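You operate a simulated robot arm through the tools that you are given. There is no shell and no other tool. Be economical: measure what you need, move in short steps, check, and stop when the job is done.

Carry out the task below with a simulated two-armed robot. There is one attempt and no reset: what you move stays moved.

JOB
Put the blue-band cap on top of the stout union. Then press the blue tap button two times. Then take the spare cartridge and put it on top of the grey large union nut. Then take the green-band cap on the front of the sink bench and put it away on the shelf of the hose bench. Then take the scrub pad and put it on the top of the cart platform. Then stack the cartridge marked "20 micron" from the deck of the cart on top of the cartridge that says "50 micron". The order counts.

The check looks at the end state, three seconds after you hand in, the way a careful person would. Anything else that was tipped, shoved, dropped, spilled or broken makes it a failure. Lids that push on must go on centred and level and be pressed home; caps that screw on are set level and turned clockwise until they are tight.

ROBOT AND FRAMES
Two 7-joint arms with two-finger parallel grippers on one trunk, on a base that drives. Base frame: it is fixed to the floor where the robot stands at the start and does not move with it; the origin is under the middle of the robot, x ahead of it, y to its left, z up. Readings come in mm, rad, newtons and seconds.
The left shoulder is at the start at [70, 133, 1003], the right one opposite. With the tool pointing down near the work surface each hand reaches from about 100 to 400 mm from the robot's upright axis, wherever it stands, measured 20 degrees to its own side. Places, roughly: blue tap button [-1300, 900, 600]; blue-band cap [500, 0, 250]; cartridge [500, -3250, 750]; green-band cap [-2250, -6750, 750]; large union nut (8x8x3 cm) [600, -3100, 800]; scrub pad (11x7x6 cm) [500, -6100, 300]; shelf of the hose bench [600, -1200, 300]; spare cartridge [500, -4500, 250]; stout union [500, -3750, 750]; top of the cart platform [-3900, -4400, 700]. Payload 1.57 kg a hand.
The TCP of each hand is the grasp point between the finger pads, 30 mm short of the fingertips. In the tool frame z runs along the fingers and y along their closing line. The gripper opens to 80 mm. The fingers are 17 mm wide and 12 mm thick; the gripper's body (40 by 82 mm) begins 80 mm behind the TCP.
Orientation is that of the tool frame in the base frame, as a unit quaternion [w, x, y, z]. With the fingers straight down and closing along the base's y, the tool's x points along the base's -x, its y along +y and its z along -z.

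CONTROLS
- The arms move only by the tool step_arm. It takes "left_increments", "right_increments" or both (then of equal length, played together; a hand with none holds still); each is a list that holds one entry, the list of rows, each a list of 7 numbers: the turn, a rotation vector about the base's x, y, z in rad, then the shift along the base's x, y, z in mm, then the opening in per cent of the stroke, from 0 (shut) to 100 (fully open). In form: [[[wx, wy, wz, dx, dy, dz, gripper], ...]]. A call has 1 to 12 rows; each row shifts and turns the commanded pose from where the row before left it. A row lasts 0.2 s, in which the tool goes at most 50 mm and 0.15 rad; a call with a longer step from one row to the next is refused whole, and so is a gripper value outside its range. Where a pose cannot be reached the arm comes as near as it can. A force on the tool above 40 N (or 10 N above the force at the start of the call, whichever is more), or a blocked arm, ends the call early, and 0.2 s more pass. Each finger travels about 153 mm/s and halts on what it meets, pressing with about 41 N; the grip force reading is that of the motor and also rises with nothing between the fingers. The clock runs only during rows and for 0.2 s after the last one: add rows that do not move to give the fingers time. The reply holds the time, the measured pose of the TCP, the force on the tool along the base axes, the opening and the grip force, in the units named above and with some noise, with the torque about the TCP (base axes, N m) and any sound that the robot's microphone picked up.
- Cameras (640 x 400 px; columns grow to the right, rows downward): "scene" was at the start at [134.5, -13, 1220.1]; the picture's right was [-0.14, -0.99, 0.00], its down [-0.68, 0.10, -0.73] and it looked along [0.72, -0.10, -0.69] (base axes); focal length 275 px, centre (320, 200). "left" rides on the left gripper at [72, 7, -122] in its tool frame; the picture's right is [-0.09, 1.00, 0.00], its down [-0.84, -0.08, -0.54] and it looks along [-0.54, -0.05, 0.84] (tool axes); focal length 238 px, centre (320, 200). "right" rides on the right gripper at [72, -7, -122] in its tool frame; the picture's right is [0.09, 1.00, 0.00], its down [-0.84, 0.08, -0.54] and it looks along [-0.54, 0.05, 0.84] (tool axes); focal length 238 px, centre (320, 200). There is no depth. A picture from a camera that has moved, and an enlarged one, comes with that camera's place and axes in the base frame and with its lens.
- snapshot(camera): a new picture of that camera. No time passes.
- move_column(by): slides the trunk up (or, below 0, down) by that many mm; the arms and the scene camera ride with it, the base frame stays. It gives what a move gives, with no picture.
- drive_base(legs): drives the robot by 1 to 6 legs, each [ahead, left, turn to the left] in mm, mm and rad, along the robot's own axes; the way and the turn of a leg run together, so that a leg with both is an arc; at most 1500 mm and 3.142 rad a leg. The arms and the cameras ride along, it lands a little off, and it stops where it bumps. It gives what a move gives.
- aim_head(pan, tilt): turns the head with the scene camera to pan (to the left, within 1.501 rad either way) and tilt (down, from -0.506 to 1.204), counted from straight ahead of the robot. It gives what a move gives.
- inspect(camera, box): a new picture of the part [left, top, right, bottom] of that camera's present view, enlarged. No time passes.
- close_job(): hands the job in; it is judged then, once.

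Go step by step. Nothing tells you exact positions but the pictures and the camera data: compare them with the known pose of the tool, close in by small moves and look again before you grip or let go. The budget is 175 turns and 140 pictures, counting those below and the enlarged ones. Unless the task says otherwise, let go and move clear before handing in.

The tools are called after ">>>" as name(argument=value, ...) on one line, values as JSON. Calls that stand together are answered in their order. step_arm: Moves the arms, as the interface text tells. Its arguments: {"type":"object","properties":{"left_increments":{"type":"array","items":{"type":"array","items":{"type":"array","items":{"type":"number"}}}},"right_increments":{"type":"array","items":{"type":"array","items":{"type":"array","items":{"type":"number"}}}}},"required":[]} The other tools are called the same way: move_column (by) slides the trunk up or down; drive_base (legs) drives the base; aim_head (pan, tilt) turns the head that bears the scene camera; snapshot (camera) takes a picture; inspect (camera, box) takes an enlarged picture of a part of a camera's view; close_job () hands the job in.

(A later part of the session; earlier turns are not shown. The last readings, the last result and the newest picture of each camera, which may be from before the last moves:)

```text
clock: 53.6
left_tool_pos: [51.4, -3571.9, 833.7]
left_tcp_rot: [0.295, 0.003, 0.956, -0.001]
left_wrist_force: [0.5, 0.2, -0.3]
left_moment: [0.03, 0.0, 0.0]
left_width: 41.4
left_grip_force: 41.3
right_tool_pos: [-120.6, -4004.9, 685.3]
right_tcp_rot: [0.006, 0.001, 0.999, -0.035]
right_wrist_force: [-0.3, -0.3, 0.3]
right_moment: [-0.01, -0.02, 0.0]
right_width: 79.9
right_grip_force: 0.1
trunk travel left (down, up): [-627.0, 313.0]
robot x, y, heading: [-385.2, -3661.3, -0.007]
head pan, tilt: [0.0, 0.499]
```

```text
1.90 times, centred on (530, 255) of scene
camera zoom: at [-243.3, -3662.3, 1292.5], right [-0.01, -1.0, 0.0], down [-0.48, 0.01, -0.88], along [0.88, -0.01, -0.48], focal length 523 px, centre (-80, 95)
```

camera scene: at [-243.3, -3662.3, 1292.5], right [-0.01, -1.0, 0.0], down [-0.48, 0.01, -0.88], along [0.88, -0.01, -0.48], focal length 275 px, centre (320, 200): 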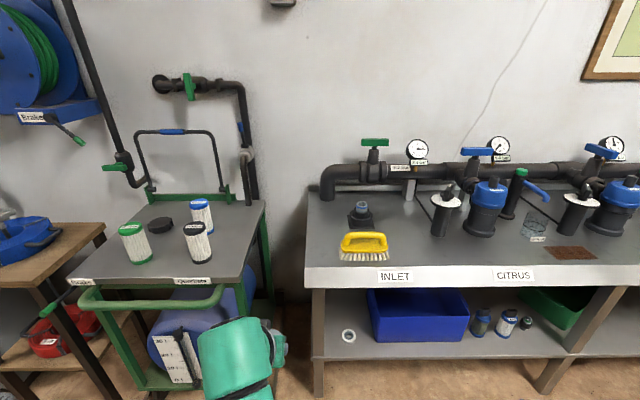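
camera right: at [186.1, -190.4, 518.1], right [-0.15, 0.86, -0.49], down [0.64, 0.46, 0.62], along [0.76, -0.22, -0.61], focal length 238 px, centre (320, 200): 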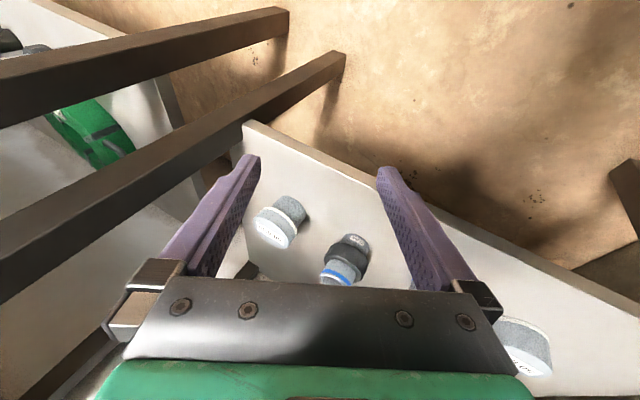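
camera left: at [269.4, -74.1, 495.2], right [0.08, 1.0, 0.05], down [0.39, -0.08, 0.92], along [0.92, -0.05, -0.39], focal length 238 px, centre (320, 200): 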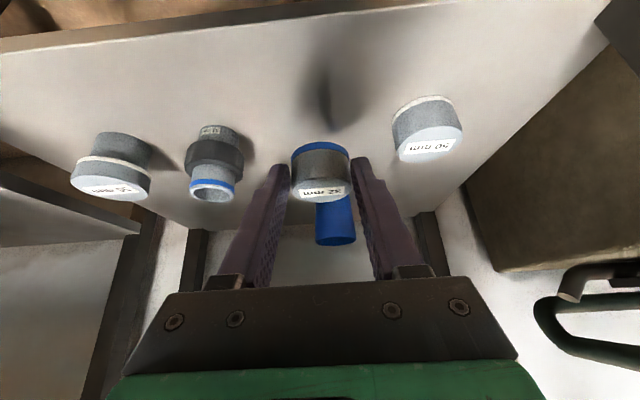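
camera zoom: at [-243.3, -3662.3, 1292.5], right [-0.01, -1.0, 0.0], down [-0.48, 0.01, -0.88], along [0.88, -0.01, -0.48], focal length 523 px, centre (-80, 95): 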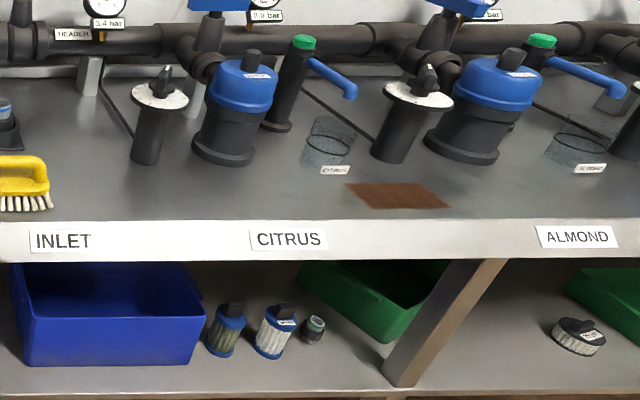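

The stout union sits behind the brush near [477, -3800], with a plain stub that has a blue ring, so the cap pushes on. I'll raise the trunk and close in.

>>> move_column(by=140)

>>> drive_base(legs=[[0, -225, 0.007], [250, 0, 0]])

>>> snapshot(camera="left")

>>> aim_head(pan=0.15, tilt=0.75)

>>> snapshot(camera="scene")

```text
clock: 55.3
left_tool_pos: [50.8, -3573.2, 973.6]
left_tcp_rot: [0.295, 0.005, 0.955, -0.001]
left_wrist_force: [0.5, 0.6, -0.1]
left_moment: [0.03, -0.02, 0.01]
left_width: 41.2
left_grip_force: 41.1
right_tool_pos: [-120.5, -4004.4, 824.6]
right_tcp_rot: [0.006, 0.002, 0.999, -0.035]
right_wrist_force: [-0.7, -0.5, 0.5]
right_moment: [-0.01, 0.0, 0.02]
right_width: 80.0
right_grip_force: 0.1
trunk travel left (down, up): [-767.0, 173.0]
robot x, y, heading: [-391.8, -3655.5, -0.013]
head pan, tilt: [0.0, 0.499]
```

```text
clock: 58.5
left_tool_pos: [298.4, -3799.2, 974.3]
left_tcp_rot: [0.296, 0.0, 0.955, 0.0]
left_wrist_force: [-0.4, -0.3, 0.5]
left_moment: [-0.02, 0.02, 0.02]
left_width: 41.5
left_grip_force: 41.1
right_tool_pos: [128.6, -4232.7, 825.9]
right_tcp_rot: [0.007, 0.0, 0.999, -0.035]
right_wrist_force: [-0.2, -0.1, 0.0]
right_moment: [-0.01, 0.01, -0.01]
right_width: 80.0
right_grip_force: 0.1
trunk travel left (down, up): [-767.0, 173.0]
robot x, y, heading: [-140.5, -3891.1, -0.002]
head pan, tilt: [0.0, 0.499]
```

```text
109 pictures are left
camera left: at [168.8, -3793.4, 1035.1], right [0.08, 1.0, 0.05], down [0.38, -0.08, 0.92], along [0.92, -0.05, -0.39], focal length 238 px, centre (320, 200)
```

left: 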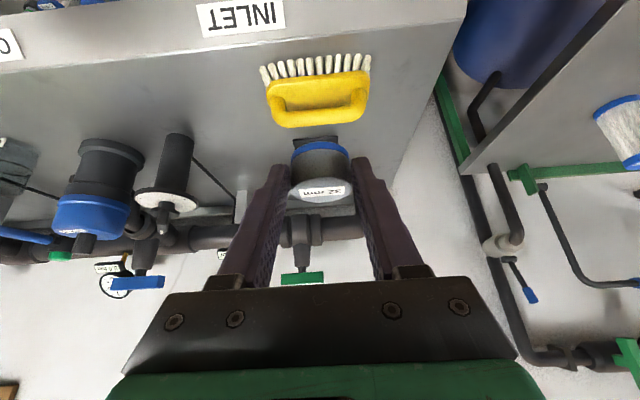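

```text
clock: 59.2
left_tool_pos: [298.7, -3800.3, 975.0]
left_tcp_rot: [0.295, 0.001, 0.956, -0.001]
left_wrist_force: [-0.4, 0.1, -0.4]
left_moment: [0.03, 0.02, -0.01]
left_width: 41.6
left_grip_force: 40.8
right_tool_pos: [129.0, -4232.7, 824.3]
right_tcp_rot: [0.007, -0.002, 0.999, -0.035]
right_wrist_force: [-1.0, -0.6, -0.7]
right_moment: [0.02, -0.01, 0.04]
right_width: 80.0
right_grip_force: 0.0
trunk travel left (down, up): [-767.0, 173.0]
robot x, y, heading: [-139.5, -3889.3, -0.005]
head pan, tilt: [0.15, 0.75]
```

```text
108 pictures are left
camera scene: at [-4.9, -3879.0, 1410.6], right [0.15, -0.99, 0.0], down [-0.67, -0.1, -0.73], along [0.72, 0.11, -0.68], focal length 275 px, centre (320, 200)
```

scene: 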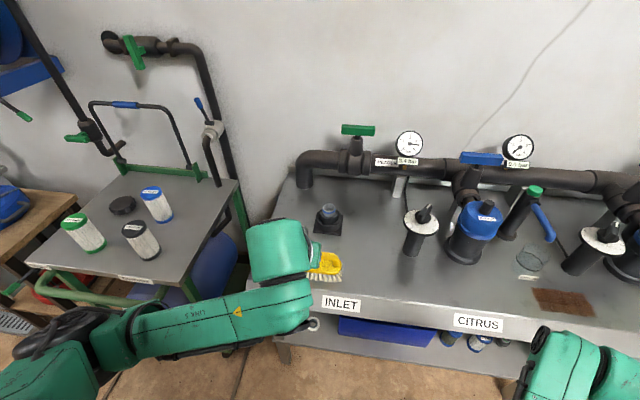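

Two views put the stub's top at about [569, -3815, 835] and the bench top at z 750. I'll drive ahead 215 mm and then do the fine positioning with the arm.

>>> drive_base(legs=[[215, -13, 0.004]])

>>> step_arm(left_increments=[[[0, 0, 0, 0, 0, -20, 20], [0, 0, 0, 0, 0, -20, 20]]])

>>> snapshot(camera="left")

>>> snapshot(camera="scene")

```text
clock: 60.9
left_tool_pos: [515.3, -3812.0, 974.9]
left_tcp_rot: [0.295, -0.001, 0.955, 0.001]
left_wrist_force: [0.5, 0.3, 0.1]
left_moment: [0.02, 0.04, -0.02]
left_width: 41.6
left_grip_force: 41.0
right_tool_pos: [346.1, -4244.7, 824.5]
right_tcp_rot: [0.006, -0.001, 0.999, -0.035]
right_wrist_force: [-0.1, 0.1, -0.2]
right_moment: [-0.03, -0.01, 0.0]
right_width: 80.0
right_grip_force: 0.0
trunk travel left (down, up): [-767.0, 173.0]
robot x, y, heading: [77.0, -3904.6, -0.001]
head pan, tilt: [0.15, 0.75]
```

```text
clock: 61.5
left_tool_pos: [516.9, -3814.2, 932.5]
left_tcp_rot: [0.294, 0.0, 0.956, 0.0]
left_wrist_force: [0.7, 0.3, -0.2]
left_moment: [-0.02, -0.01, -0.01]
left_width: 41.7
left_grip_force: 40.9
right_tool_pos: [347.4, -4244.9, 825.5]
right_tcp_rot: [0.007, -0.002, 0.999, -0.035]
right_wrist_force: [0.7, 0.1, 0.2]
right_moment: [-0.02, -0.04, 0.0]
right_width: 79.9
right_grip_force: 0.2
trunk travel left (down, up): [-767.0, 173.0]
robot x, y, heading: [74.7, -3905.9, 0.0]
head pan, tilt: [0.15, 0.75]
```

```text
107 pictures are left
camera left: at [387.5, -3806.9, 994.3], right [0.08, 1.0, 0.05], down [0.39, -0.08, 0.92], along [0.92, -0.05, -0.39], focal length 238 px, centre (320, 200)
```

left: 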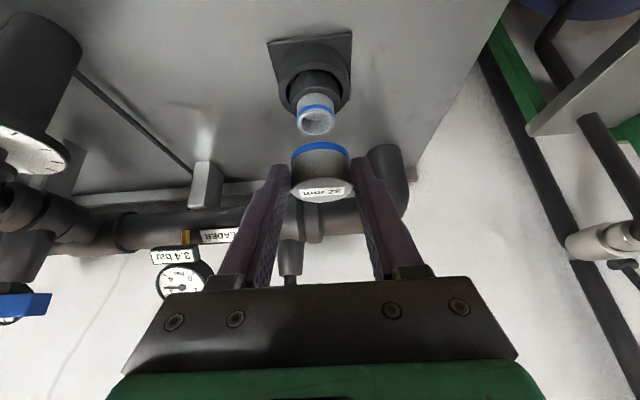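

```text
106 pictures are left
camera scene: at [212.5, -3892.1, 1410.5], right [0.15, -0.99, 0.0], down [-0.67, -0.1, -0.73], along [0.72, 0.11, -0.68], focal length 275 px, centre (320, 200)
```

scene: 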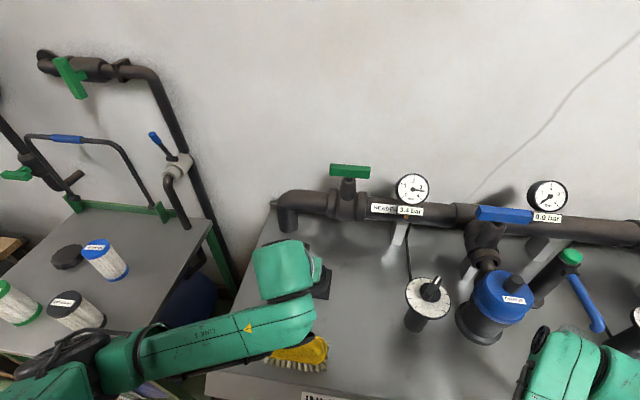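

Both cameras agree on the stub at [569, -3816, 835]. I'll zoom in to measure where the cap sits in the fingers.

>>> inspect(camera="left", box=[260, 70, 380, 220])

```text
2.67 times, centred on (320, 145) of left
camera zoom: at [387.5, -3806.9, 994.3], right [0.08, 1.0, 0.05], down [0.39, -0.08, 0.92], along [0.92, -0.05, -0.39], focal length 636 px, centre (320, 347)
```

zoom: 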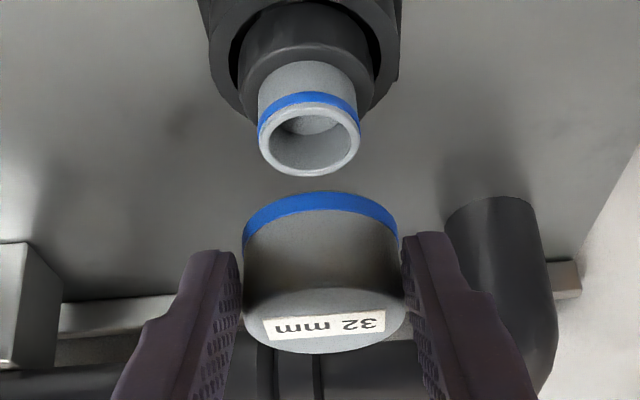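

The cap centre sits about 16 mm ahead of and 34 mm (bottom) below the TCP. I'll move above the stub and look again.

>>> step_arm(left_increments=[[[0, 0, 0, 12, -1, -10, 20], [0, 0, 0, 12, -1, -12, 20], [0, 0, 0, 8, -1, -15, 20]]])

>>> inspect(camera="left", box=[240, 70, 400, 220])

>>> inspect(camera="scene", box=[220, 180, 380, 320])

>>> snapshot(camera="right")

```text
clock: 62.3
left_tool_pos: [548.2, -3814.9, 897.2]
left_tcp_rot: [0.296, 0.001, 0.955, 0.0]
left_wrist_force: [0.0, -0.3, -0.4]
left_moment: [-0.01, 0.02, -0.02]
left_width: 41.4
left_grip_force: 41.1
right_tool_pos: [347.1, -4244.9, 825.1]
right_tcp_rot: [0.006, -0.003, 0.999, -0.035]
right_wrist_force: [0.3, 0.5, -0.2]
right_moment: [0.02, 0.03, -0.01]
right_width: 80.1
right_grip_force: 0.0
trunk travel left (down, up): [-767.0, 173.0]
robot x, y, heading: [79.8, -3899.5, -0.005]
head pan, tilt: [0.15, 0.75]
```

```text
2.67 times, centred on (320, 145) of left
camera zoom: at [419.7, -3808.4, 958.3], right [0.08, 1.0, 0.05], down [0.38, -0.08, 0.92], along [0.92, -0.05, -0.39], focal length 636 px, centre (320, 347)
```

zoom: 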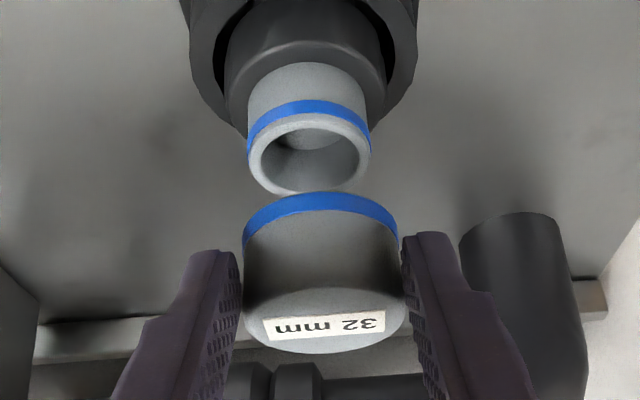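

```text
2.86 times, centred on (300, 250) of scene
camera zoom: at [212.2, -3892.1, 1410.6], right [0.15, -0.99, 0.0], down [-0.67, -0.1, -0.73], along [0.72, 0.11, -0.68], focal length 785 px, centre (377, 57)
```

zoom: 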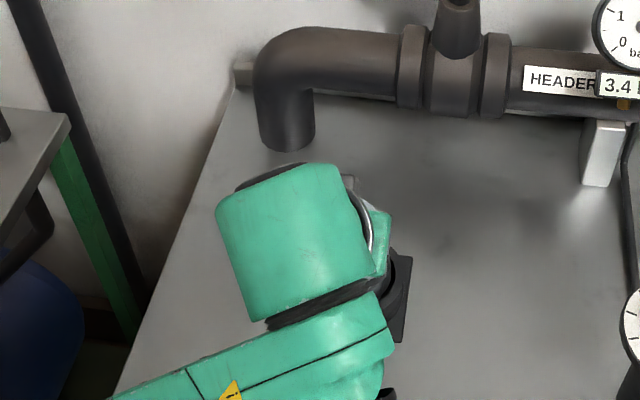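

```text
102 pictures are left
camera right: at [274.0, -4243.7, 945.6], right [-0.1, 0.99, -0.07], down [0.83, 0.12, 0.55], along [0.55, -0.01, -0.84], focal length 238 px, centre (320, 200)
```

right: 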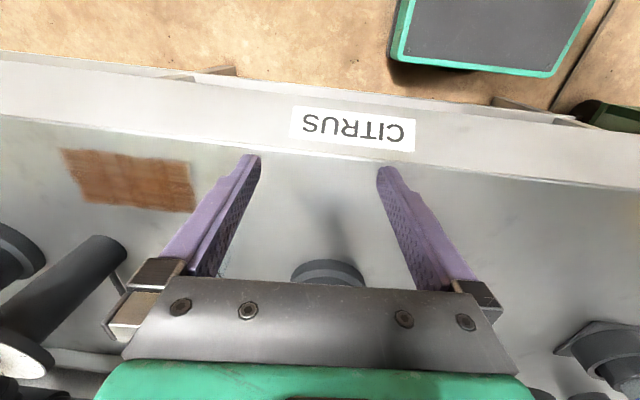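

The stub centre works out to about [572, -3816.5, 832] and the cap needs +7.5 in x and -2 in y. I'll shift it and come down to just above the stub.

>>> step_arm(left_increments=[[[0, 0, 0, 7.5, -2, -5, 20], [0, 0, 0, 0, 0, -12, 20]]])

>>> inspect(camera="left", box=[240, 70, 400, 220])

```text
clock: 62.9
left_tool_pos: [555.0, -3818.3, 878.4]
left_tcp_rot: [0.295, -0.001, 0.956, 0.0]
left_wrist_force: [-0.6, -0.2, 0.1]
left_moment: [0.02, -0.02, 0.04]
left_width: 41.5
left_grip_force: 41.1
right_tool_pos: [347.6, -4245.6, 824.5]
right_tcp_rot: [0.006, -0.003, 0.999, -0.035]
right_wrist_force: [-0.1, -0.3, -0.1]
right_moment: [0.02, 0.0, -0.02]
right_width: 79.7
right_grip_force: 0.1
trunk travel left (down, up): [-767.0, 173.0]
robot x, y, heading: [77.7, -3901.4, -0.007]
head pan, tilt: [0.15, 0.75]
```

```text
2.67 times, centred on (320, 145) of left
camera zoom: at [426.8, -3810.9, 940.4], right [0.08, 1.0, 0.05], down [0.39, -0.08, 0.92], along [0.92, -0.05, -0.39], focal length 636 px, centre (320, 347)
```

zoom: 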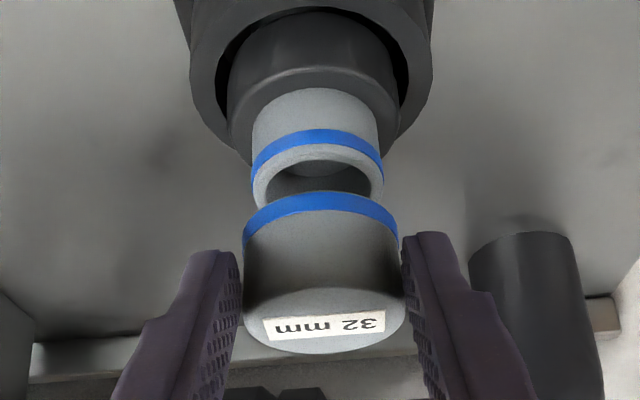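

The cap and stub now line up to within about a millimetre. I'll lower gently and watch the force.

>>> step_arm(left_increments=[[[0, 0, 0, 0.5, 0.5, -4, 20], [0, 0, 0, 0, 0, -4, 20], [0, 0, 0, 0, 0, -4, 20], [0, 0, 0, 0, 0, -3, 20], [0, 0, 0, 0, 0, -3, 20]]])

>>> inspect(camera="left", box=[240, 70, 400, 220])

```text
clock: 64.1
left_tool_pos: [555.3, -3817.2, 862.4]
left_tcp_rot: [0.295, 0.0, 0.955, 0.0]
left_wrist_force: [-0.8, -1.1, -0.2]
left_moment: [0.03, 0.0, -0.03]
left_width: 41.5
left_grip_force: 41.2
right_tool_pos: [346.9, -4245.0, 824.9]
right_tcp_rot: [0.006, -0.003, 0.999, -0.034]
right_wrist_force: [0.0, 0.4, -0.2]
right_moment: [0.01, -0.03, -0.03]
right_width: 79.8
right_grip_force: 0.2
trunk travel left (down, up): [-767.0, 173.0]
robot x, y, heading: [77.8, -3900.3, -0.005]
head pan, tilt: [0.15, 0.75]
```

```text
2.67 times, centred on (320, 145) of left
camera zoom: at [426.4, -3811.0, 923.0], right [0.08, 1.0, 0.05], down [0.38, -0.08, 0.92], along [0.92, -0.05, -0.39], focal length 636 px, centre (320, 347)
```

zoom: 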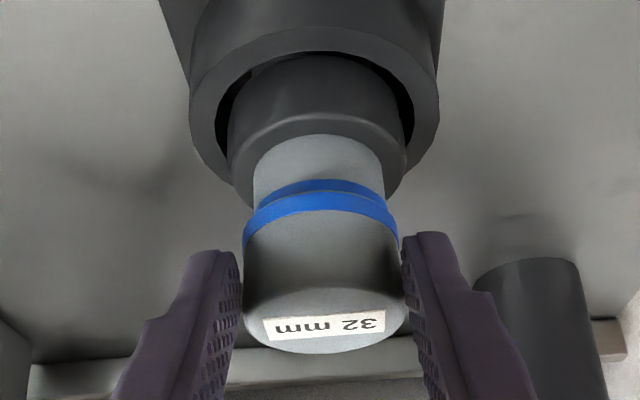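

It looks centred as the cap reaches the ring. Continuing down.

>>> step_arm(left_increments=[[[0, 0, 0, 0, 0, -3, 20], [0, 0, 0, 0, 0, -3, 20], [0, 0, 0, 0, 0, -3, 20], [0, 0, 0, 0, 0, -3, 20], [0, 0, 0, 0, 0, -3, 20]]])

>>> inspect(camera="left", box=[240, 70, 400, 220])

```text
clock: 65.3
left_tool_pos: [554.1, -3817.8, 849.5]
left_tcp_rot: [0.301, 0.0, 0.954, 0.0]
left_wrist_force: [1.6, 0.1, 31.2]
left_moment: [0.04, -0.79, 0.01]
left_width: 41.8
left_grip_force: 41.1
right_tool_pos: [344.9, -4245.8, 826.5]
right_tcp_rot: [0.008, -0.002, 0.999, -0.034]
right_wrist_force: [0.2, -0.1, 0.3]
right_moment: [-0.03, 0.0, -0.02]
right_width: 80.1
right_grip_force: 0.0
trunk travel left (down, up): [-767.0, 173.0]
robot x, y, heading: [75.5, -3904.0, -0.001]
head pan, tilt: [0.15, 0.75]
```

```text
2.67 times, centred on (320, 145) of left
camera zoom: at [424.2, -3811.3, 910.3], right [0.08, 1.0, 0.05], down [0.37, -0.08, 0.92], along [0.92, -0.05, -0.38], focal length 636 px, centre (320, 347)
```

zoom: 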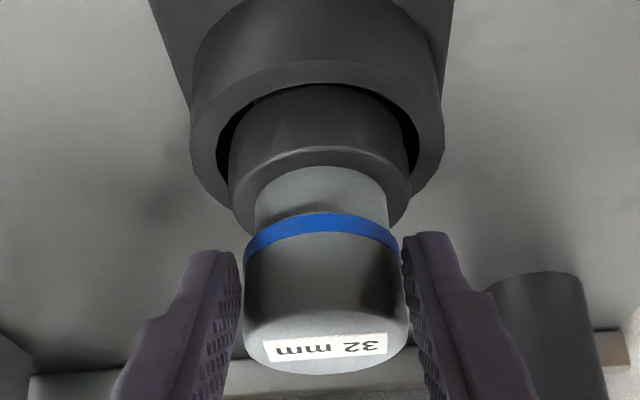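

There are 31 N of resistance and the stub's ring is covered. I'll release, back up and look at the seating.

>>> step_arm(left_increments=[[[0, 0, 0, 0, 0, 2, 20], [0, 0, 0, 0, 0, 0, 75], [0, 0, 0, 0, 0, 0, 75], [0, 0, 0, -14, 0, 20, 75], [0, 0, 0, -14, 0, 20, 75], [0, 0, 0, -14, 0, 20, 75], [0, 0, 0, -14, 0, 20, 75]]])

>>> inspect(camera="left", box=[240, 70, 400, 220])

```text
clock: 66.9
left_tool_pos: [499.4, -3816.7, 928.9]
left_tcp_rot: [0.295, 0.0, 0.956, 0.0]
left_wrist_force: [0.3, -0.1, -1.4]
left_moment: [0.01, 0.02, -0.02]
left_width: 60.2
left_grip_force: 0.0
right_tool_pos: [347.1, -4245.9, 824.6]
right_tcp_rot: [0.007, -0.002, 0.999, -0.035]
right_wrist_force: [-0.1, 0.2, 0.2]
right_moment: [0.02, 0.06, 0.0]
right_width: 79.8
right_grip_force: 0.0
trunk travel left (down, up): [-767.0, 173.0]
robot x, y, heading: [76.8, -3903.2, -0.003]
head pan, tilt: [0.15, 0.75]
```

```text
2.67 times, centred on (320, 145) of left
camera zoom: at [371.0, -3810.2, 990.2], right [0.08, 1.0, 0.05], down [0.39, -0.08, 0.92], along [0.92, -0.05, -0.39], focal length 636 px, centre (320, 347)
```

zoom: 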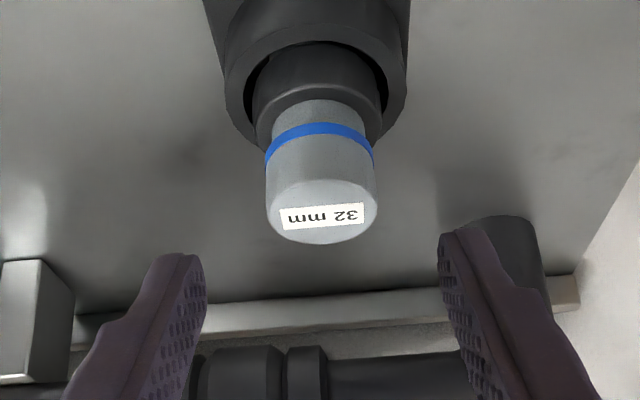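

The cap is on and coaxial, with its top at about z 848. To be sure it's home, I'll press it down from above with closed fingers.

>>> step_arm(left_increments=[[[0, 0, 0, 20, 0, 0, 0], [0, 0, 0, 20, 0, 0, 0], [0, 0, 0, 22, 0, 0, 0], [0, 0, 0, 0, 0, -15, 0], [0, 0, 0, 0, 0, -15, 0]]])

>>> snapshot(camera="left")

```text
clock: 68.1
left_tool_pos: [561.9, -3817.3, 899.6]
left_tcp_rot: [0.295, 0.0, 0.955, 0.0]
left_wrist_force: [0.7, 0.0, 0.3]
left_moment: [-0.05, -0.01, 0.01]
left_width: 0.0
left_grip_force: 21.2
right_tool_pos: [345.9, -4245.4, 823.9]
right_tcp_rot: [0.006, -0.003, 0.999, -0.034]
right_wrist_force: [0.5, -0.4, -1.6]
right_moment: [-0.04, -0.01, 0.0]
right_width: 80.0
right_grip_force: 0.0
trunk travel left (down, up): [-767.0, 173.0]
robot x, y, heading: [74.5, -3905.6, -0.002]
head pan, tilt: [0.15, 0.75]
```

```text
97 pictures are left
camera left: at [432.6, -3810.9, 960.1], right [0.08, 1.0, 0.05], down [0.38, -0.08, 0.92], along [0.92, -0.05, -0.39], focal length 238 px, centre (320, 200)
```

left: 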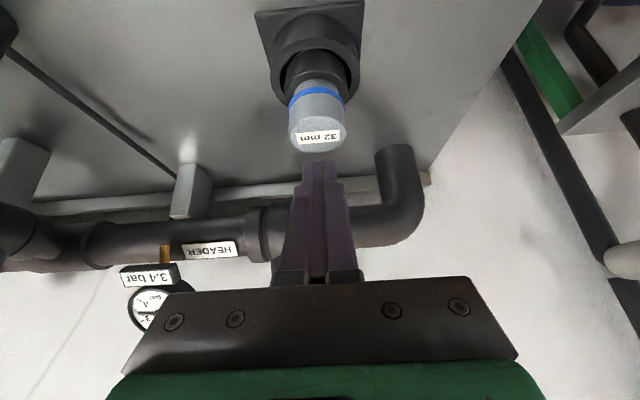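

>>> step_arm(left_increments=[[[0, 0, 0, 0, 0, -5, 0], [0, 0, 0, 0, 0, -5, 0], [0, 0, 0, 0, 0, -4, 0], [0, 0, 0, 0, 0, -4, 0], [0, 0, 0, 0, 0, -3, 0], [0, 0, 0, 0, 0, -3, 0], [0, 0, 0, 0, 0, -3, 0], [0, 0, 0, 0, 0, -3, 0], [0, 0, 0, 0, 0, -3, 0]]])

>>> snapshot(camera="left")

```text
clock: 70.1
left_tool_pos: [558.6, -3817.9, 874.4]
left_tcp_rot: [0.304, -0.001, 0.953, -0.001]
left_wrist_force: [-4.2, 1.4, 39.4]
left_moment: [0.04, -0.26, 0.03]
left_width: 0.0
left_grip_force: 21.0
right_tool_pos: [341.5, -4246.2, 826.6]
right_tcp_rot: [0.01, -0.002, 0.999, -0.034]
right_wrist_force: [0.8, -0.6, -0.4]
right_moment: [0.0, 0.02, 0.01]
right_width: 79.9
right_grip_force: 0.0
trunk travel left (down, up): [-767.0, 173.0]
robot x, y, heading: [80.0, -3906.4, -0.005]
head pan, tilt: [0.15, 0.75]
```

```text
96 pictures are left
camera left: at [428.0, -3811.1, 932.7], right [0.08, 1.0, 0.05], down [0.37, -0.08, 0.93], along [0.93, -0.05, -0.37], focal length 238 px, centre (320, 200)
```

left: 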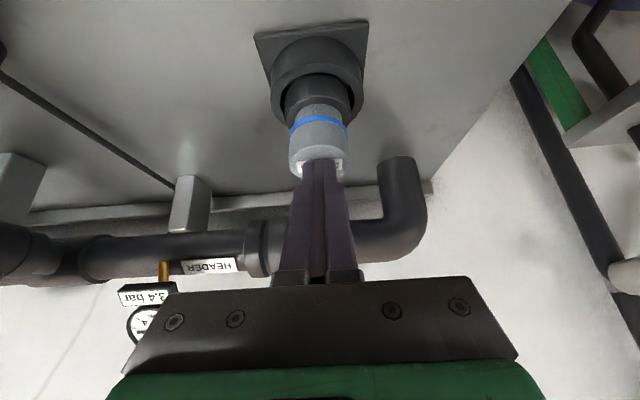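

It resists firmly at 39 N with the top at about z 845. One more short push to be certain, then I'll lift off.

>>> step_arm(left_increments=[[[0, 0, 0, 1, 0, -3, 0], [0, 0, 0, 0, 0, -3, 0]]])

>>> step_arm(left_increments=[[[0, 0, 0, 0, 0, 15, 0], [0, 0, 0, -20, 0, 30, 0], [0, 0, 0, -30, 0, 30, 50], [0, 0, 0, -30, 0, 30, 50]]])

>>> inspect(camera="left", box=[260, 20, 400, 140])

```text
clock: 70.5
left_tool_pos: [564.8, -3817.3, 874.2]
left_tcp_rot: [0.31, 0.0, 0.951, -0.003]
left_wrist_force: [-6.8, -1.0, 26.7]
left_moment: [-0.03, -0.02, 0.05]
left_width: 0.0
left_grip_force: 21.3
right_tool_pos: [344.5, -4246.8, 824.2]
right_tcp_rot: [0.007, -0.002, 0.999, -0.035]
right_wrist_force: [0.0, 0.0, 0.0]
right_moment: [0.0, 0.06, 0.0]
right_width: 80.2
right_grip_force: 0.1
trunk travel left (down, up): [-767.0, 173.0]
robot x, y, heading: [77.2, -3901.7, -0.0]
head pan, tilt: [0.15, 0.75]
stopped in row 2 (left hand): the force on the tool passed its limit (the readings are from after the stop); the commanded pose is now the measured one
```

```text
clock: 71.5
left_tool_pos: [484.9, -3815.9, 973.7]
left_tcp_rot: [0.303, 0.001, 0.953, -0.001]
left_wrist_force: [-0.2, 0.5, 0.7]
left_moment: [0.01, -0.01, -0.02]
left_width: 40.0
left_grip_force: 0.1
right_tool_pos: [345.9, -4246.1, 824.4]
right_tcp_rot: [0.006, -0.002, 0.999, -0.035]
right_wrist_force: [1.1, -0.6, 1.0]
right_moment: [-0.01, -0.01, 0.0]
right_width: 80.1
right_grip_force: 0.1
trunk travel left (down, up): [-767.0, 173.0]
robot x, y, heading: [76.3, -3902.5, -0.003]
head pan, tilt: [0.15, 0.75]
```

```text
3.33 times, centred on (330, 80) of left
camera zoom: at [355.1, -3809.4, 1033.7], right [0.08, 1.0, 0.05], down [0.37, -0.07, 0.93], along [0.93, -0.05, -0.37], focal length 794 px, centre (287, 600)
```

zoom: 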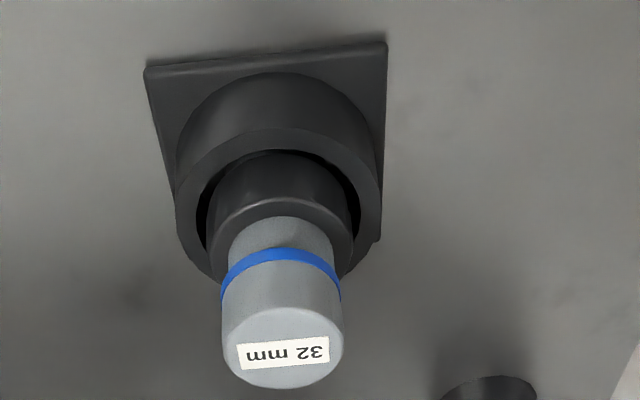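

The cap is seated level. Next is the blue tap button, so I'll back away and drive along the aisle, then turn and look.

>>> drive_base(legs=[[-480, 0, 0], [0, 1400, 0], [0, 1400, 0], [0, 1200, 0]])

>>> drive_base(legs=[[0, 0, 1.57]])

>>> aim_head(pan=0.7, tilt=0.4)

>>> snapshot(camera="scene")

```text
clock: 93.3
left_tool_pos: [-97.1, 200.7, 973.8]
left_tcp_rot: [0.303, -0.008, 0.953, 0.0]
left_wrist_force: [0.0, 0.8, -1.4]
left_moment: [0.0, -0.03, -0.01]
left_width: 39.9
left_grip_force: 0.1
right_tool_pos: [-228.9, -229.9, 824.6]
right_tcp_rot: [0.007, -0.01, 0.999, -0.035]
right_wrist_force: [-0.4, 0.4, -0.3]
right_moment: [0.02, 0.02, 0.01]
right_width: 80.2
right_grip_force: 0.0
trunk travel left (down, up): [-767.0, 173.0]
robot x, y, heading: [-507.0, 106.2, 0.013]
head pan, tilt: [0.15, 0.75]
```

```text
clock: 97.6
left_tool_pos: [-609.5, 512.3, 974.7]
left_tcp_rot: [-0.212, 0.688, -0.659, -0.218]
left_wrist_force: [0.2, 0.1, 0.1]
left_moment: [-0.01, 0.02, 0.01]
left_width: 40.1
left_grip_force: 0.0
right_tool_pos: [-174.0, 391.8, 824.8]
right_tcp_rot: [-0.03, 0.723, -0.69, 0.02]
right_wrist_force: [-0.3, 0.6, -0.5]
right_moment: [0.0, -0.01, 0.01]
right_width: 80.1
right_grip_force: 0.1
trunk travel left (down, up): [-767.0, 173.0]
robot x, y, heading: [-505.9, 108.8, 1.614]
head pan, tilt: [0.15, 0.75]
```

```text
clock: 98.5
left_tool_pos: [-610.4, 512.0, 973.6]
left_tcp_rot: [-0.211, 0.689, -0.659, -0.217]
left_wrist_force: [-0.3, 0.3, -0.5]
left_moment: [-0.02, -0.02, -0.03]
left_width: 40.3
left_grip_force: 0.1
right_tool_pos: [-175.2, 391.8, 824.1]
right_tcp_rot: [-0.029, 0.724, -0.689, 0.019]
right_wrist_force: [0.4, 0.3, 0.6]
right_moment: [0.0, 0.02, -0.01]
right_width: 80.1
right_grip_force: 0.0
trunk travel left (down, up): [-767.0, 173.0]
robot x, y, heading: [-508.0, 104.6, 1.611]
head pan, tilt: [0.7, 0.4]
```

```text
94 pictures are left
camera scene: at [-566.7, 225.1, 1441.6], right [0.74, 0.68, 0.0], down [0.26, -0.29, -0.92], along [-0.62, 0.68, -0.39], focal length 275 px, centre (320, 200)
```

scene: 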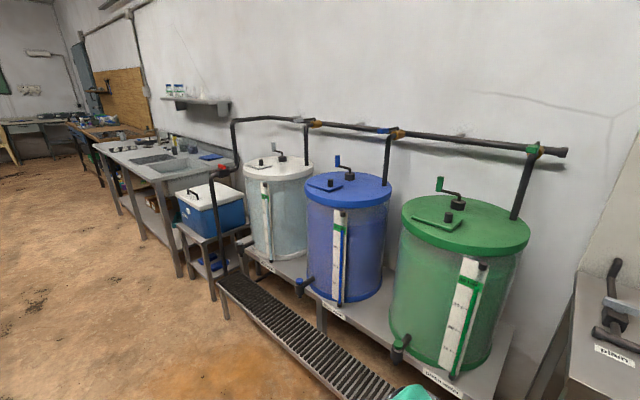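

The blue tank's tap matches the expected spot. I'll zoom in on it.

>>> inspect(camera="scene", box=[260, 240, 380, 330])

```text
4.44 times, centred on (320, 285) of scene
camera zoom: at [-566.7, 225.1, 1441.6], right [0.74, 0.68, 0.0], down [0.26, -0.29, -0.92], along [-0.62, 0.68, -0.39], focal length 1221 px, centre (320, -178)
```

zoom: 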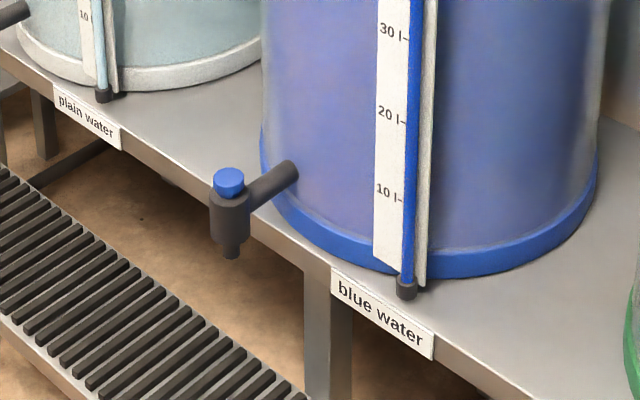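

The blue button sits on top of the tap, so it presses downward. I'll shift left in front of it and lower the trunk.

>>> drive_base(legs=[[0, 0, -0.041], [0, 705, 0], [200, 0, 0]])

>>> move_column(by=-200)

>>> aim_head(pan=0.1, tilt=0.8)

>>> snapshot(camera="scene")

>>> snapshot(camera="left")

```text
clock: 104.0
left_tool_pos: [-1303.0, 708.9, 974.3]
left_tcp_rot: [-0.214, 0.679, -0.669, -0.214]
left_wrist_force: [0.7, 0.5, -0.1]
left_moment: [0.01, 0.01, 0.01]
left_width: 40.2
left_grip_force: 0.1
right_tool_pos: [-869.3, 577.4, 824.0]
right_tcp_rot: [-0.028, 0.714, -0.699, 0.02]
right_wrist_force: [-0.2, -0.3, -0.5]
right_moment: [0.01, -0.01, 0.02]
right_width: 80.0
right_grip_force: 0.2
trunk travel left (down, up): [-767.0, 173.0]
robot x, y, heading: [-1206.9, 303.0, 1.585]
head pan, tilt: [0.7, 0.4]
```

```text
clock: 106.2
left_tool_pos: [-1302.9, 710.4, 775.3]
left_tcp_rot: [-0.215, 0.679, -0.669, -0.214]
left_wrist_force: [0.6, 0.6, 0.5]
left_moment: [0.01, -0.02, -0.02]
left_width: 40.0
left_grip_force: 0.0
right_tool_pos: [-869.7, 578.1, 625.0]
right_tcp_rot: [-0.029, 0.714, -0.699, 0.02]
right_wrist_force: [0.0, 0.1, -0.5]
right_moment: [0.02, -0.01, 0.02]
right_width: 80.1
right_grip_force: 0.1
trunk travel left (down, up): [-567.0, 373.0]
robot x, y, heading: [-1211.3, 303.1, 1.585]
head pan, tilt: [0.7, 0.4]
```

```text
clock: 107.2
left_tool_pos: [-1302.5, 709.4, 774.2]
left_tcp_rot: [-0.214, 0.679, -0.668, -0.215]
left_wrist_force: [0.7, -0.2, 0.1]
left_moment: [-0.02, -0.02, 0.02]
left_width: 39.8
left_grip_force: 0.1
right_tool_pos: [-869.7, 578.5, 624.4]
right_tcp_rot: [-0.029, 0.713, -0.7, 0.02]
right_wrist_force: [0.1, 1.0, -0.1]
right_moment: [-0.05, 0.02, 0.03]
right_width: 80.1
right_grip_force: 0.1
trunk travel left (down, up): [-567.0, 373.0]
robot x, y, heading: [-1207.8, 301.3, 1.59]
head pan, tilt: [0.099, 0.799]
```

```text
92 pictures are left
camera scene: at [-1216.0, 431.9, 1206.6], right [0.99, 0.11, 0.0], down [0.08, -0.71, -0.7], along [-0.08, 0.69, -0.72], focal length 275 px, centre (320, 200)
```

scene: 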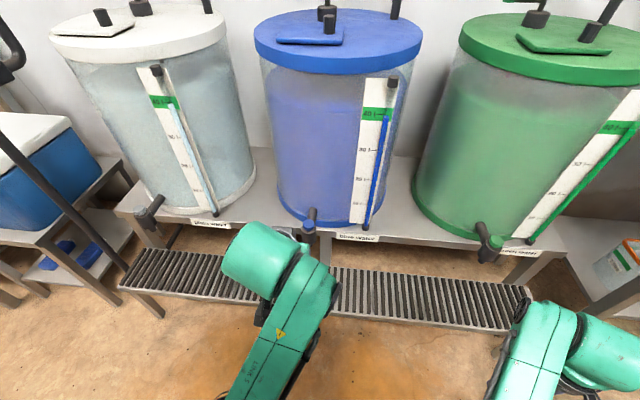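

```text
91 pictures are left
camera left: at [-1308.1, 580.6, 833.3], right [-1.0, 0.06, 0.05], down [0.07, 0.37, 0.93], along [0.04, 0.93, -0.37], focal length 238 px, centre (320, 200)
```

left: 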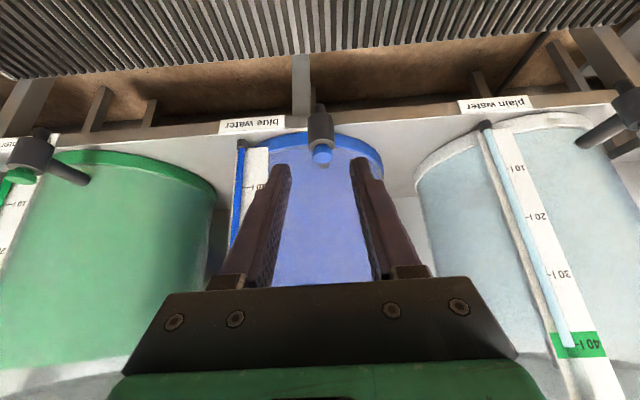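

Two views give the button at about [-1302, 977, 580]. I'll drive ahead, close the fingers and bring the tip above it.

>>> drive_base(legs=[[205, 0, -0.015]])

>>> step_arm(left_increments=[[[0, 0, 0, 0, 0, -30, 0], [0, 0, 0, 0, 0, -30, 0], [0, 0, 0, 0, 0, -30, 0], [0, 0, 0, 0, 0, -30, 0]]])

>>> snapshot(camera="left")

>>> snapshot(camera="scene")

```text
clock: 108.8
left_tool_pos: [-1297.4, 915.7, 773.6]
left_tcp_rot: [-0.215, 0.674, -0.674, -0.213]
left_wrist_force: [-0.1, 1.1, 0.3]
left_moment: [-0.02, 0.02, 0.02]
left_width: 39.9
left_grip_force: 0.1
right_tool_pos: [-868.2, 776.7, 624.0]
right_tcp_rot: [-0.029, 0.708, -0.705, 0.021]
right_wrist_force: [0.1, 0.4, 0.4]
right_moment: [-0.02, -0.01, 0.01]
right_width: 79.9
right_grip_force: 0.0
trunk travel left (down, up): [-567.0, 373.0]
robot x, y, heading: [-1210.9, 505.5, 1.568]
head pan, tilt: [0.099, 0.799]
```

```text
clock: 109.8
left_tool_pos: [-1297.0, 914.6, 654.0]
left_tcp_rot: [-0.216, 0.674, -0.673, -0.213]
left_wrist_force: [-0.1, -0.2, -0.3]
left_moment: [0.0, 0.01, -0.01]
left_width: 0.2
left_grip_force: 21.3
right_tool_pos: [-867.1, 775.6, 625.2]
right_tcp_rot: [-0.029, 0.708, -0.705, 0.02]
right_wrist_force: [-0.5, 0.2, -0.2]
right_moment: [0.02, 0.03, 0.0]
right_width: 80.0
right_grip_force: 0.0
trunk travel left (down, up): [-567.0, 373.0]
robot x, y, heading: [-1206.1, 504.0, 1.573]
head pan, tilt: [0.099, 0.799]
```

```text
90 pictures are left
camera left: at [-1304.9, 785.3, 713.3], right [-1.0, 0.07, 0.05], down [0.07, 0.37, 0.93], along [0.05, 0.93, -0.37], focal length 238 px, centre (320, 200)
```

left: 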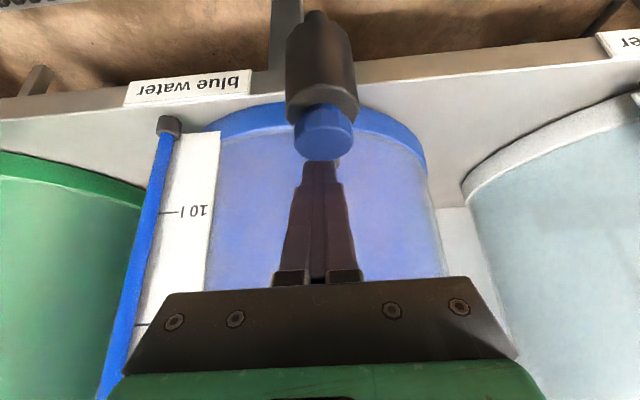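

```text
89 pictures are left
camera scene: at [-1215.4, 636.1, 1206.6], right [1.0, 0.1, 0.0], down [0.07, -0.71, -0.7], along [-0.07, 0.69, -0.72], focal length 275 px, centre (320, 200)
```

scene: 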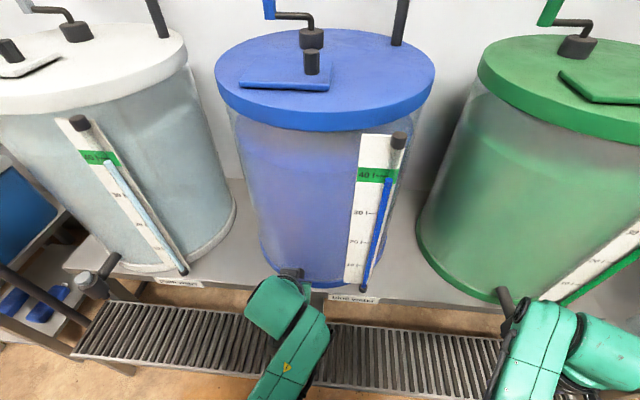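

The estimates of the button's depth disagree, so I'll zoom in before pressing.

>>> inspect(camera="left", box=[260, 0, 400, 200])

>>> inspect(camera="scene", box=[230, 230, 370, 330])

```text
2.00 times, centred on (330, 100) of left
camera zoom: at [-1304.9, 785.3, 713.3], right [-1.0, 0.07, 0.05], down [0.07, 0.37, 0.93], along [0.05, 0.93, -0.37], focal length 477 px, centre (300, 400)
```

zoom: 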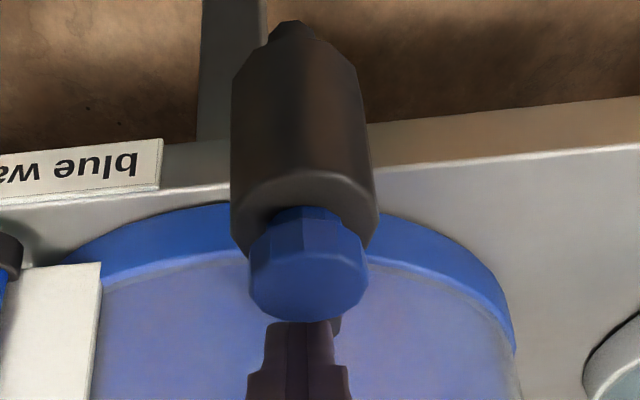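

```text
4.00 times, centred on (300, 280) of scene
camera zoom: at [-1215.4, 636.1, 1206.6], right [1.0, 0.1, 0.0], down [0.07, -0.71, -0.7], along [-0.07, 0.69, -0.72], focal length 1099 px, centre (400, -120)
```

zoom: 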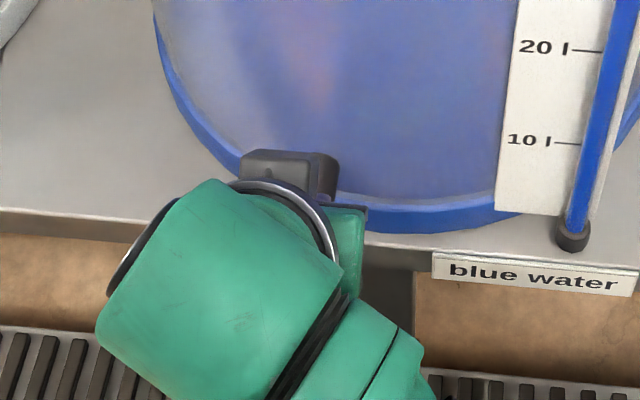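

I'll back up and raise the hand for a cleaner parallax measurement.

>>> step_arm(left_increments=[[[0, 0, 0, 0, 0, 30, 0], [0, 0, 0, 0, -40, 30, 0], [0, 0, 0, 0, -40, 0, 0]]])

>>> inspect(camera="left", box=[260, 40, 400, 200])

```text
clock: 110.8
left_tool_pos: [-1309.2, 835.8, 688.6]
left_tcp_rot: [0.171, -0.677, 0.68, 0.225]
left_wrist_force: [0.5, 0.3, 0.3]
left_moment: [0.02, -0.02, 0.02]
left_width: 0.0
left_grip_force: 21.4
right_tool_pos: [-867.8, 776.1, 624.9]
right_tcp_rot: [-0.029, 0.709, -0.705, 0.02]
right_wrist_force: [0.1, 0.2, -0.2]
right_moment: [-0.03, 0.02, -0.01]
right_width: 80.0
right_grip_force: 0.1
trunk travel left (down, up): [-567.0, 373.0]
robot x, y, heading: [-1212.2, 506.3, 1.57]
head pan, tilt: [0.099, 0.799]
stopped in row 3 (left hand): the arm was blocked; the commanded pose is now the measured one
```

```text
2.50 times, centred on (330, 120) of left
camera zoom: at [-1310.3, 710.0, 754.5], right [-0.99, 0.06, 0.12], down [0.14, 0.42, 0.9], along [0.0, 0.91, -0.42], focal length 596 px, centre (295, 400)
```

zoom: 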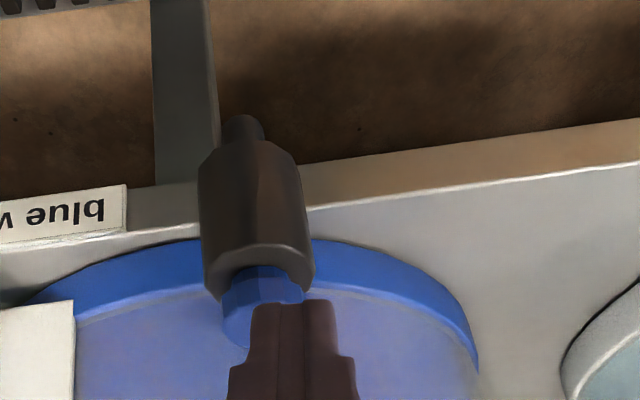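

The parallax of the tap body puts the button's top at about [-1303, 903, 630]. I'll back the base up 45 mm, restore the hand's orientation and bring the tip over it.

>>> drive_base(legs=[[-45, 0, 0]])

>>> step_arm(left_increments=[[[0, 0, 0, 2, 30, 0, 0], [0, 0, 0, 2, 30, 0, 0], [0.047, -0.077, -0.019, 2, 20, 0, 0], [0, 0, 0, 0, 10, 0, 0]]])

>>> inspect(camera="left", box=[260, 40, 400, 200])

```text
clock: 111.7
left_tool_pos: [-1309.3, 790.5, 688.7]
left_tcp_rot: [0.171, -0.677, 0.68, 0.225]
left_wrist_force: [-0.2, 0.4, 0.0]
left_moment: [0.02, -0.01, -0.02]
left_width: 0.0
left_grip_force: 21.4
right_tool_pos: [-867.3, 730.9, 625.1]
right_tcp_rot: [-0.029, 0.709, -0.705, 0.019]
right_wrist_force: [0.6, 0.0, -0.9]
right_moment: [0.02, 0.01, 0.03]
right_width: 79.9
right_grip_force: 0.0
trunk travel left (down, up): [-567.0, 373.0]
robot x, y, heading: [-1212.8, 458.5, 1.575]
head pan, tilt: [0.099, 0.799]
```

```text
clock: 112.7
left_tool_pos: [-1303.3, 881.5, 687.6]
left_tcp_rot: [-0.214, 0.675, -0.674, -0.212]
left_wrist_force: [0.0, 0.1, -0.2]
left_moment: [-0.02, 0.01, -0.02]
left_width: 0.0
left_grip_force: 21.4
right_tool_pos: [-867.9, 731.1, 624.9]
right_tcp_rot: [-0.029, 0.709, -0.705, 0.02]
right_wrist_force: [-0.3, 0.6, 0.1]
right_moment: [0.01, 0.01, -0.04]
right_width: 80.1
right_grip_force: 0.1
trunk travel left (down, up): [-567.0, 373.0]
robot x, y, heading: [-1209.8, 463.2, 1.569]
head pan, tilt: [0.099, 0.799]
```

```text
2.50 times, centred on (330, 120) of left
camera zoom: at [-1311.5, 752.6, 747.6], right [-1.0, 0.08, 0.05], down [0.07, 0.37, 0.93], along [0.05, 0.93, -0.38], focal length 596 px, centre (295, 400)
```

zoom: 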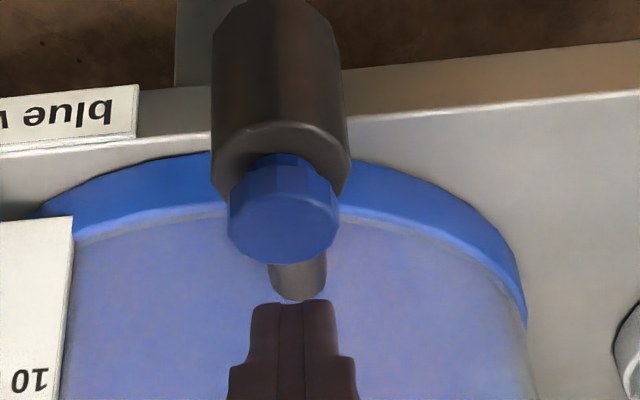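

Button confirmed at [-1302.5, 906, 627]. I'll move over it and press down gently, watching force and sound.

>>> step_arm(left_increments=[[[0, 0, 0, 0, 13, -10, 0], [0, 0, 0, 0, 0, -10, 0], [0, 0, 0, 0, 0, -4, 0], [0, 0, 0, 0, 0, -3, 0], [0, 0, 0, 0, 0, -3, 0]]])

>>> inspect(camera="left", box=[260, 40, 400, 200])

```text
clock: 113.9
left_tool_pos: [-1302.7, 894.2, 660.9]
left_tcp_rot: [0.218, -0.673, 0.673, 0.214]
left_wrist_force: [-0.5, -0.4, 11.6]
left_moment: [0.11, 0.02, -0.1]
left_width: 0.0
left_grip_force: 21.1
right_tool_pos: [-867.7, 729.9, 624.7]
right_tcp_rot: [-0.031, 0.708, -0.705, 0.02]
right_wrist_force: [0.4, -0.1, -0.2]
right_moment: [-0.01, 0.04, 0.01]
right_width: 80.0
right_grip_force: 0.1
trunk travel left (down, up): [-567.0, 373.0]
robot x, y, heading: [-1206.2, 460.4, 1.571]
head pan, tilt: [0.099, 0.799]
heard: click
```

```text
2.50 times, centred on (330, 120) of left
camera zoom: at [-1310.9, 764.8, 720.0], right [-1.0, 0.08, 0.05], down [0.07, 0.37, 0.93], along [0.05, 0.93, -0.37], focal length 596 px, centre (295, 400)
```

zoom: 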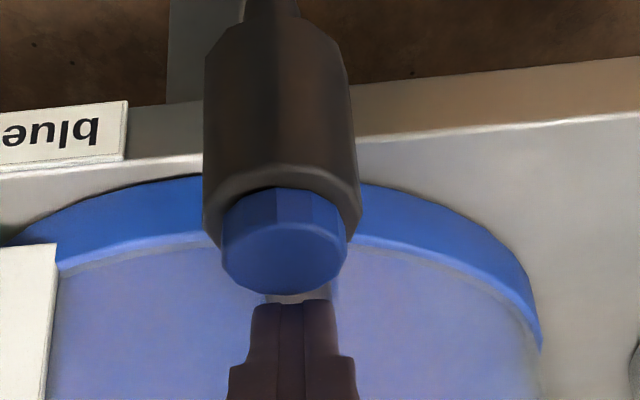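

A click was heard: first press done. I'll lift clear and wait before the second press.

>>> step_arm(left_increments=[[[0, 0, 0, 0, 0, 10, 0], [0, 0, 0, 0, 0, 10, 0], [0, 0, 0, 0, 0, 0, 0], [0, 0, 0, 0, 0, 0, 0], [0, 0, 0, 0, 0, 0, 0]]])

>>> inspect(camera="left", box=[260, 40, 400, 200])

```text
clock: 115.1
left_tool_pos: [-1304.9, 894.4, 678.4]
left_tcp_rot: [0.214, -0.673, 0.675, 0.213]
left_wrist_force: [0.1, -0.3, 0.4]
left_moment: [0.02, -0.02, 0.02]
left_width: 0.0
left_grip_force: 21.3
right_tool_pos: [-868.9, 731.7, 625.0]
right_tcp_rot: [-0.029, 0.708, -0.705, 0.02]
right_wrist_force: [-0.5, -0.6, 0.4]
right_moment: [-0.03, -0.02, 0.01]
right_width: 79.9
right_grip_force: 0.1
trunk travel left (down, up): [-567.0, 373.0]
robot x, y, heading: [-1211.7, 462.8, 1.569]
head pan, tilt: [0.099, 0.799]
```

```text
2.50 times, centred on (330, 120) of left
camera zoom: at [-1312.4, 765.1, 737.7], right [-1.0, 0.08, 0.05], down [0.08, 0.37, 0.92], along [0.05, 0.92, -0.38], focal length 596 px, centre (295, 400)
```

zoom: 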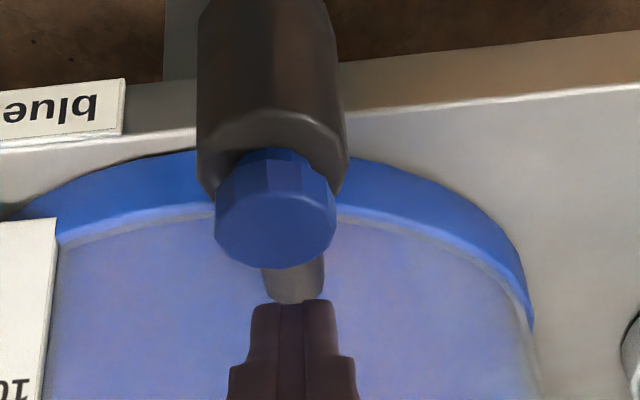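

Second press now, with the same depth.

>>> step_arm(left_increments=[[[0, 0, 0, 1, 0, -10, 0], [0, 0, 0, 0, 0, -5, 0], [0, 0, 0, 0, 0, -3, 0], [0, 0, 0, 0, 0, -3, 0]]])

```text
clock: 116.1
left_tool_pos: [-1302.3, 897.5, 659.2]
left_tcp_rot: [-0.218, 0.674, -0.672, -0.216]
left_wrist_force: [-2.9, 9.0, 13.2]
left_moment: [0.42, 0.05, 0.08]
left_width: 0.2
left_grip_force: 21.4
right_tool_pos: [-867.5, 731.1, 626.3]
right_tcp_rot: [-0.029, 0.708, -0.705, 0.02]
right_wrist_force: [-1.1, -0.5, -0.2]
right_moment: [0.03, -0.03, 0.0]
right_width: 80.0
right_grip_force: 0.1
trunk travel left (down, up): [-567.0, 373.0]
robot x, y, heading: [-1208.0, 463.4, 1.57]
head pan, tilt: [0.099, 0.799]
heard: click
```

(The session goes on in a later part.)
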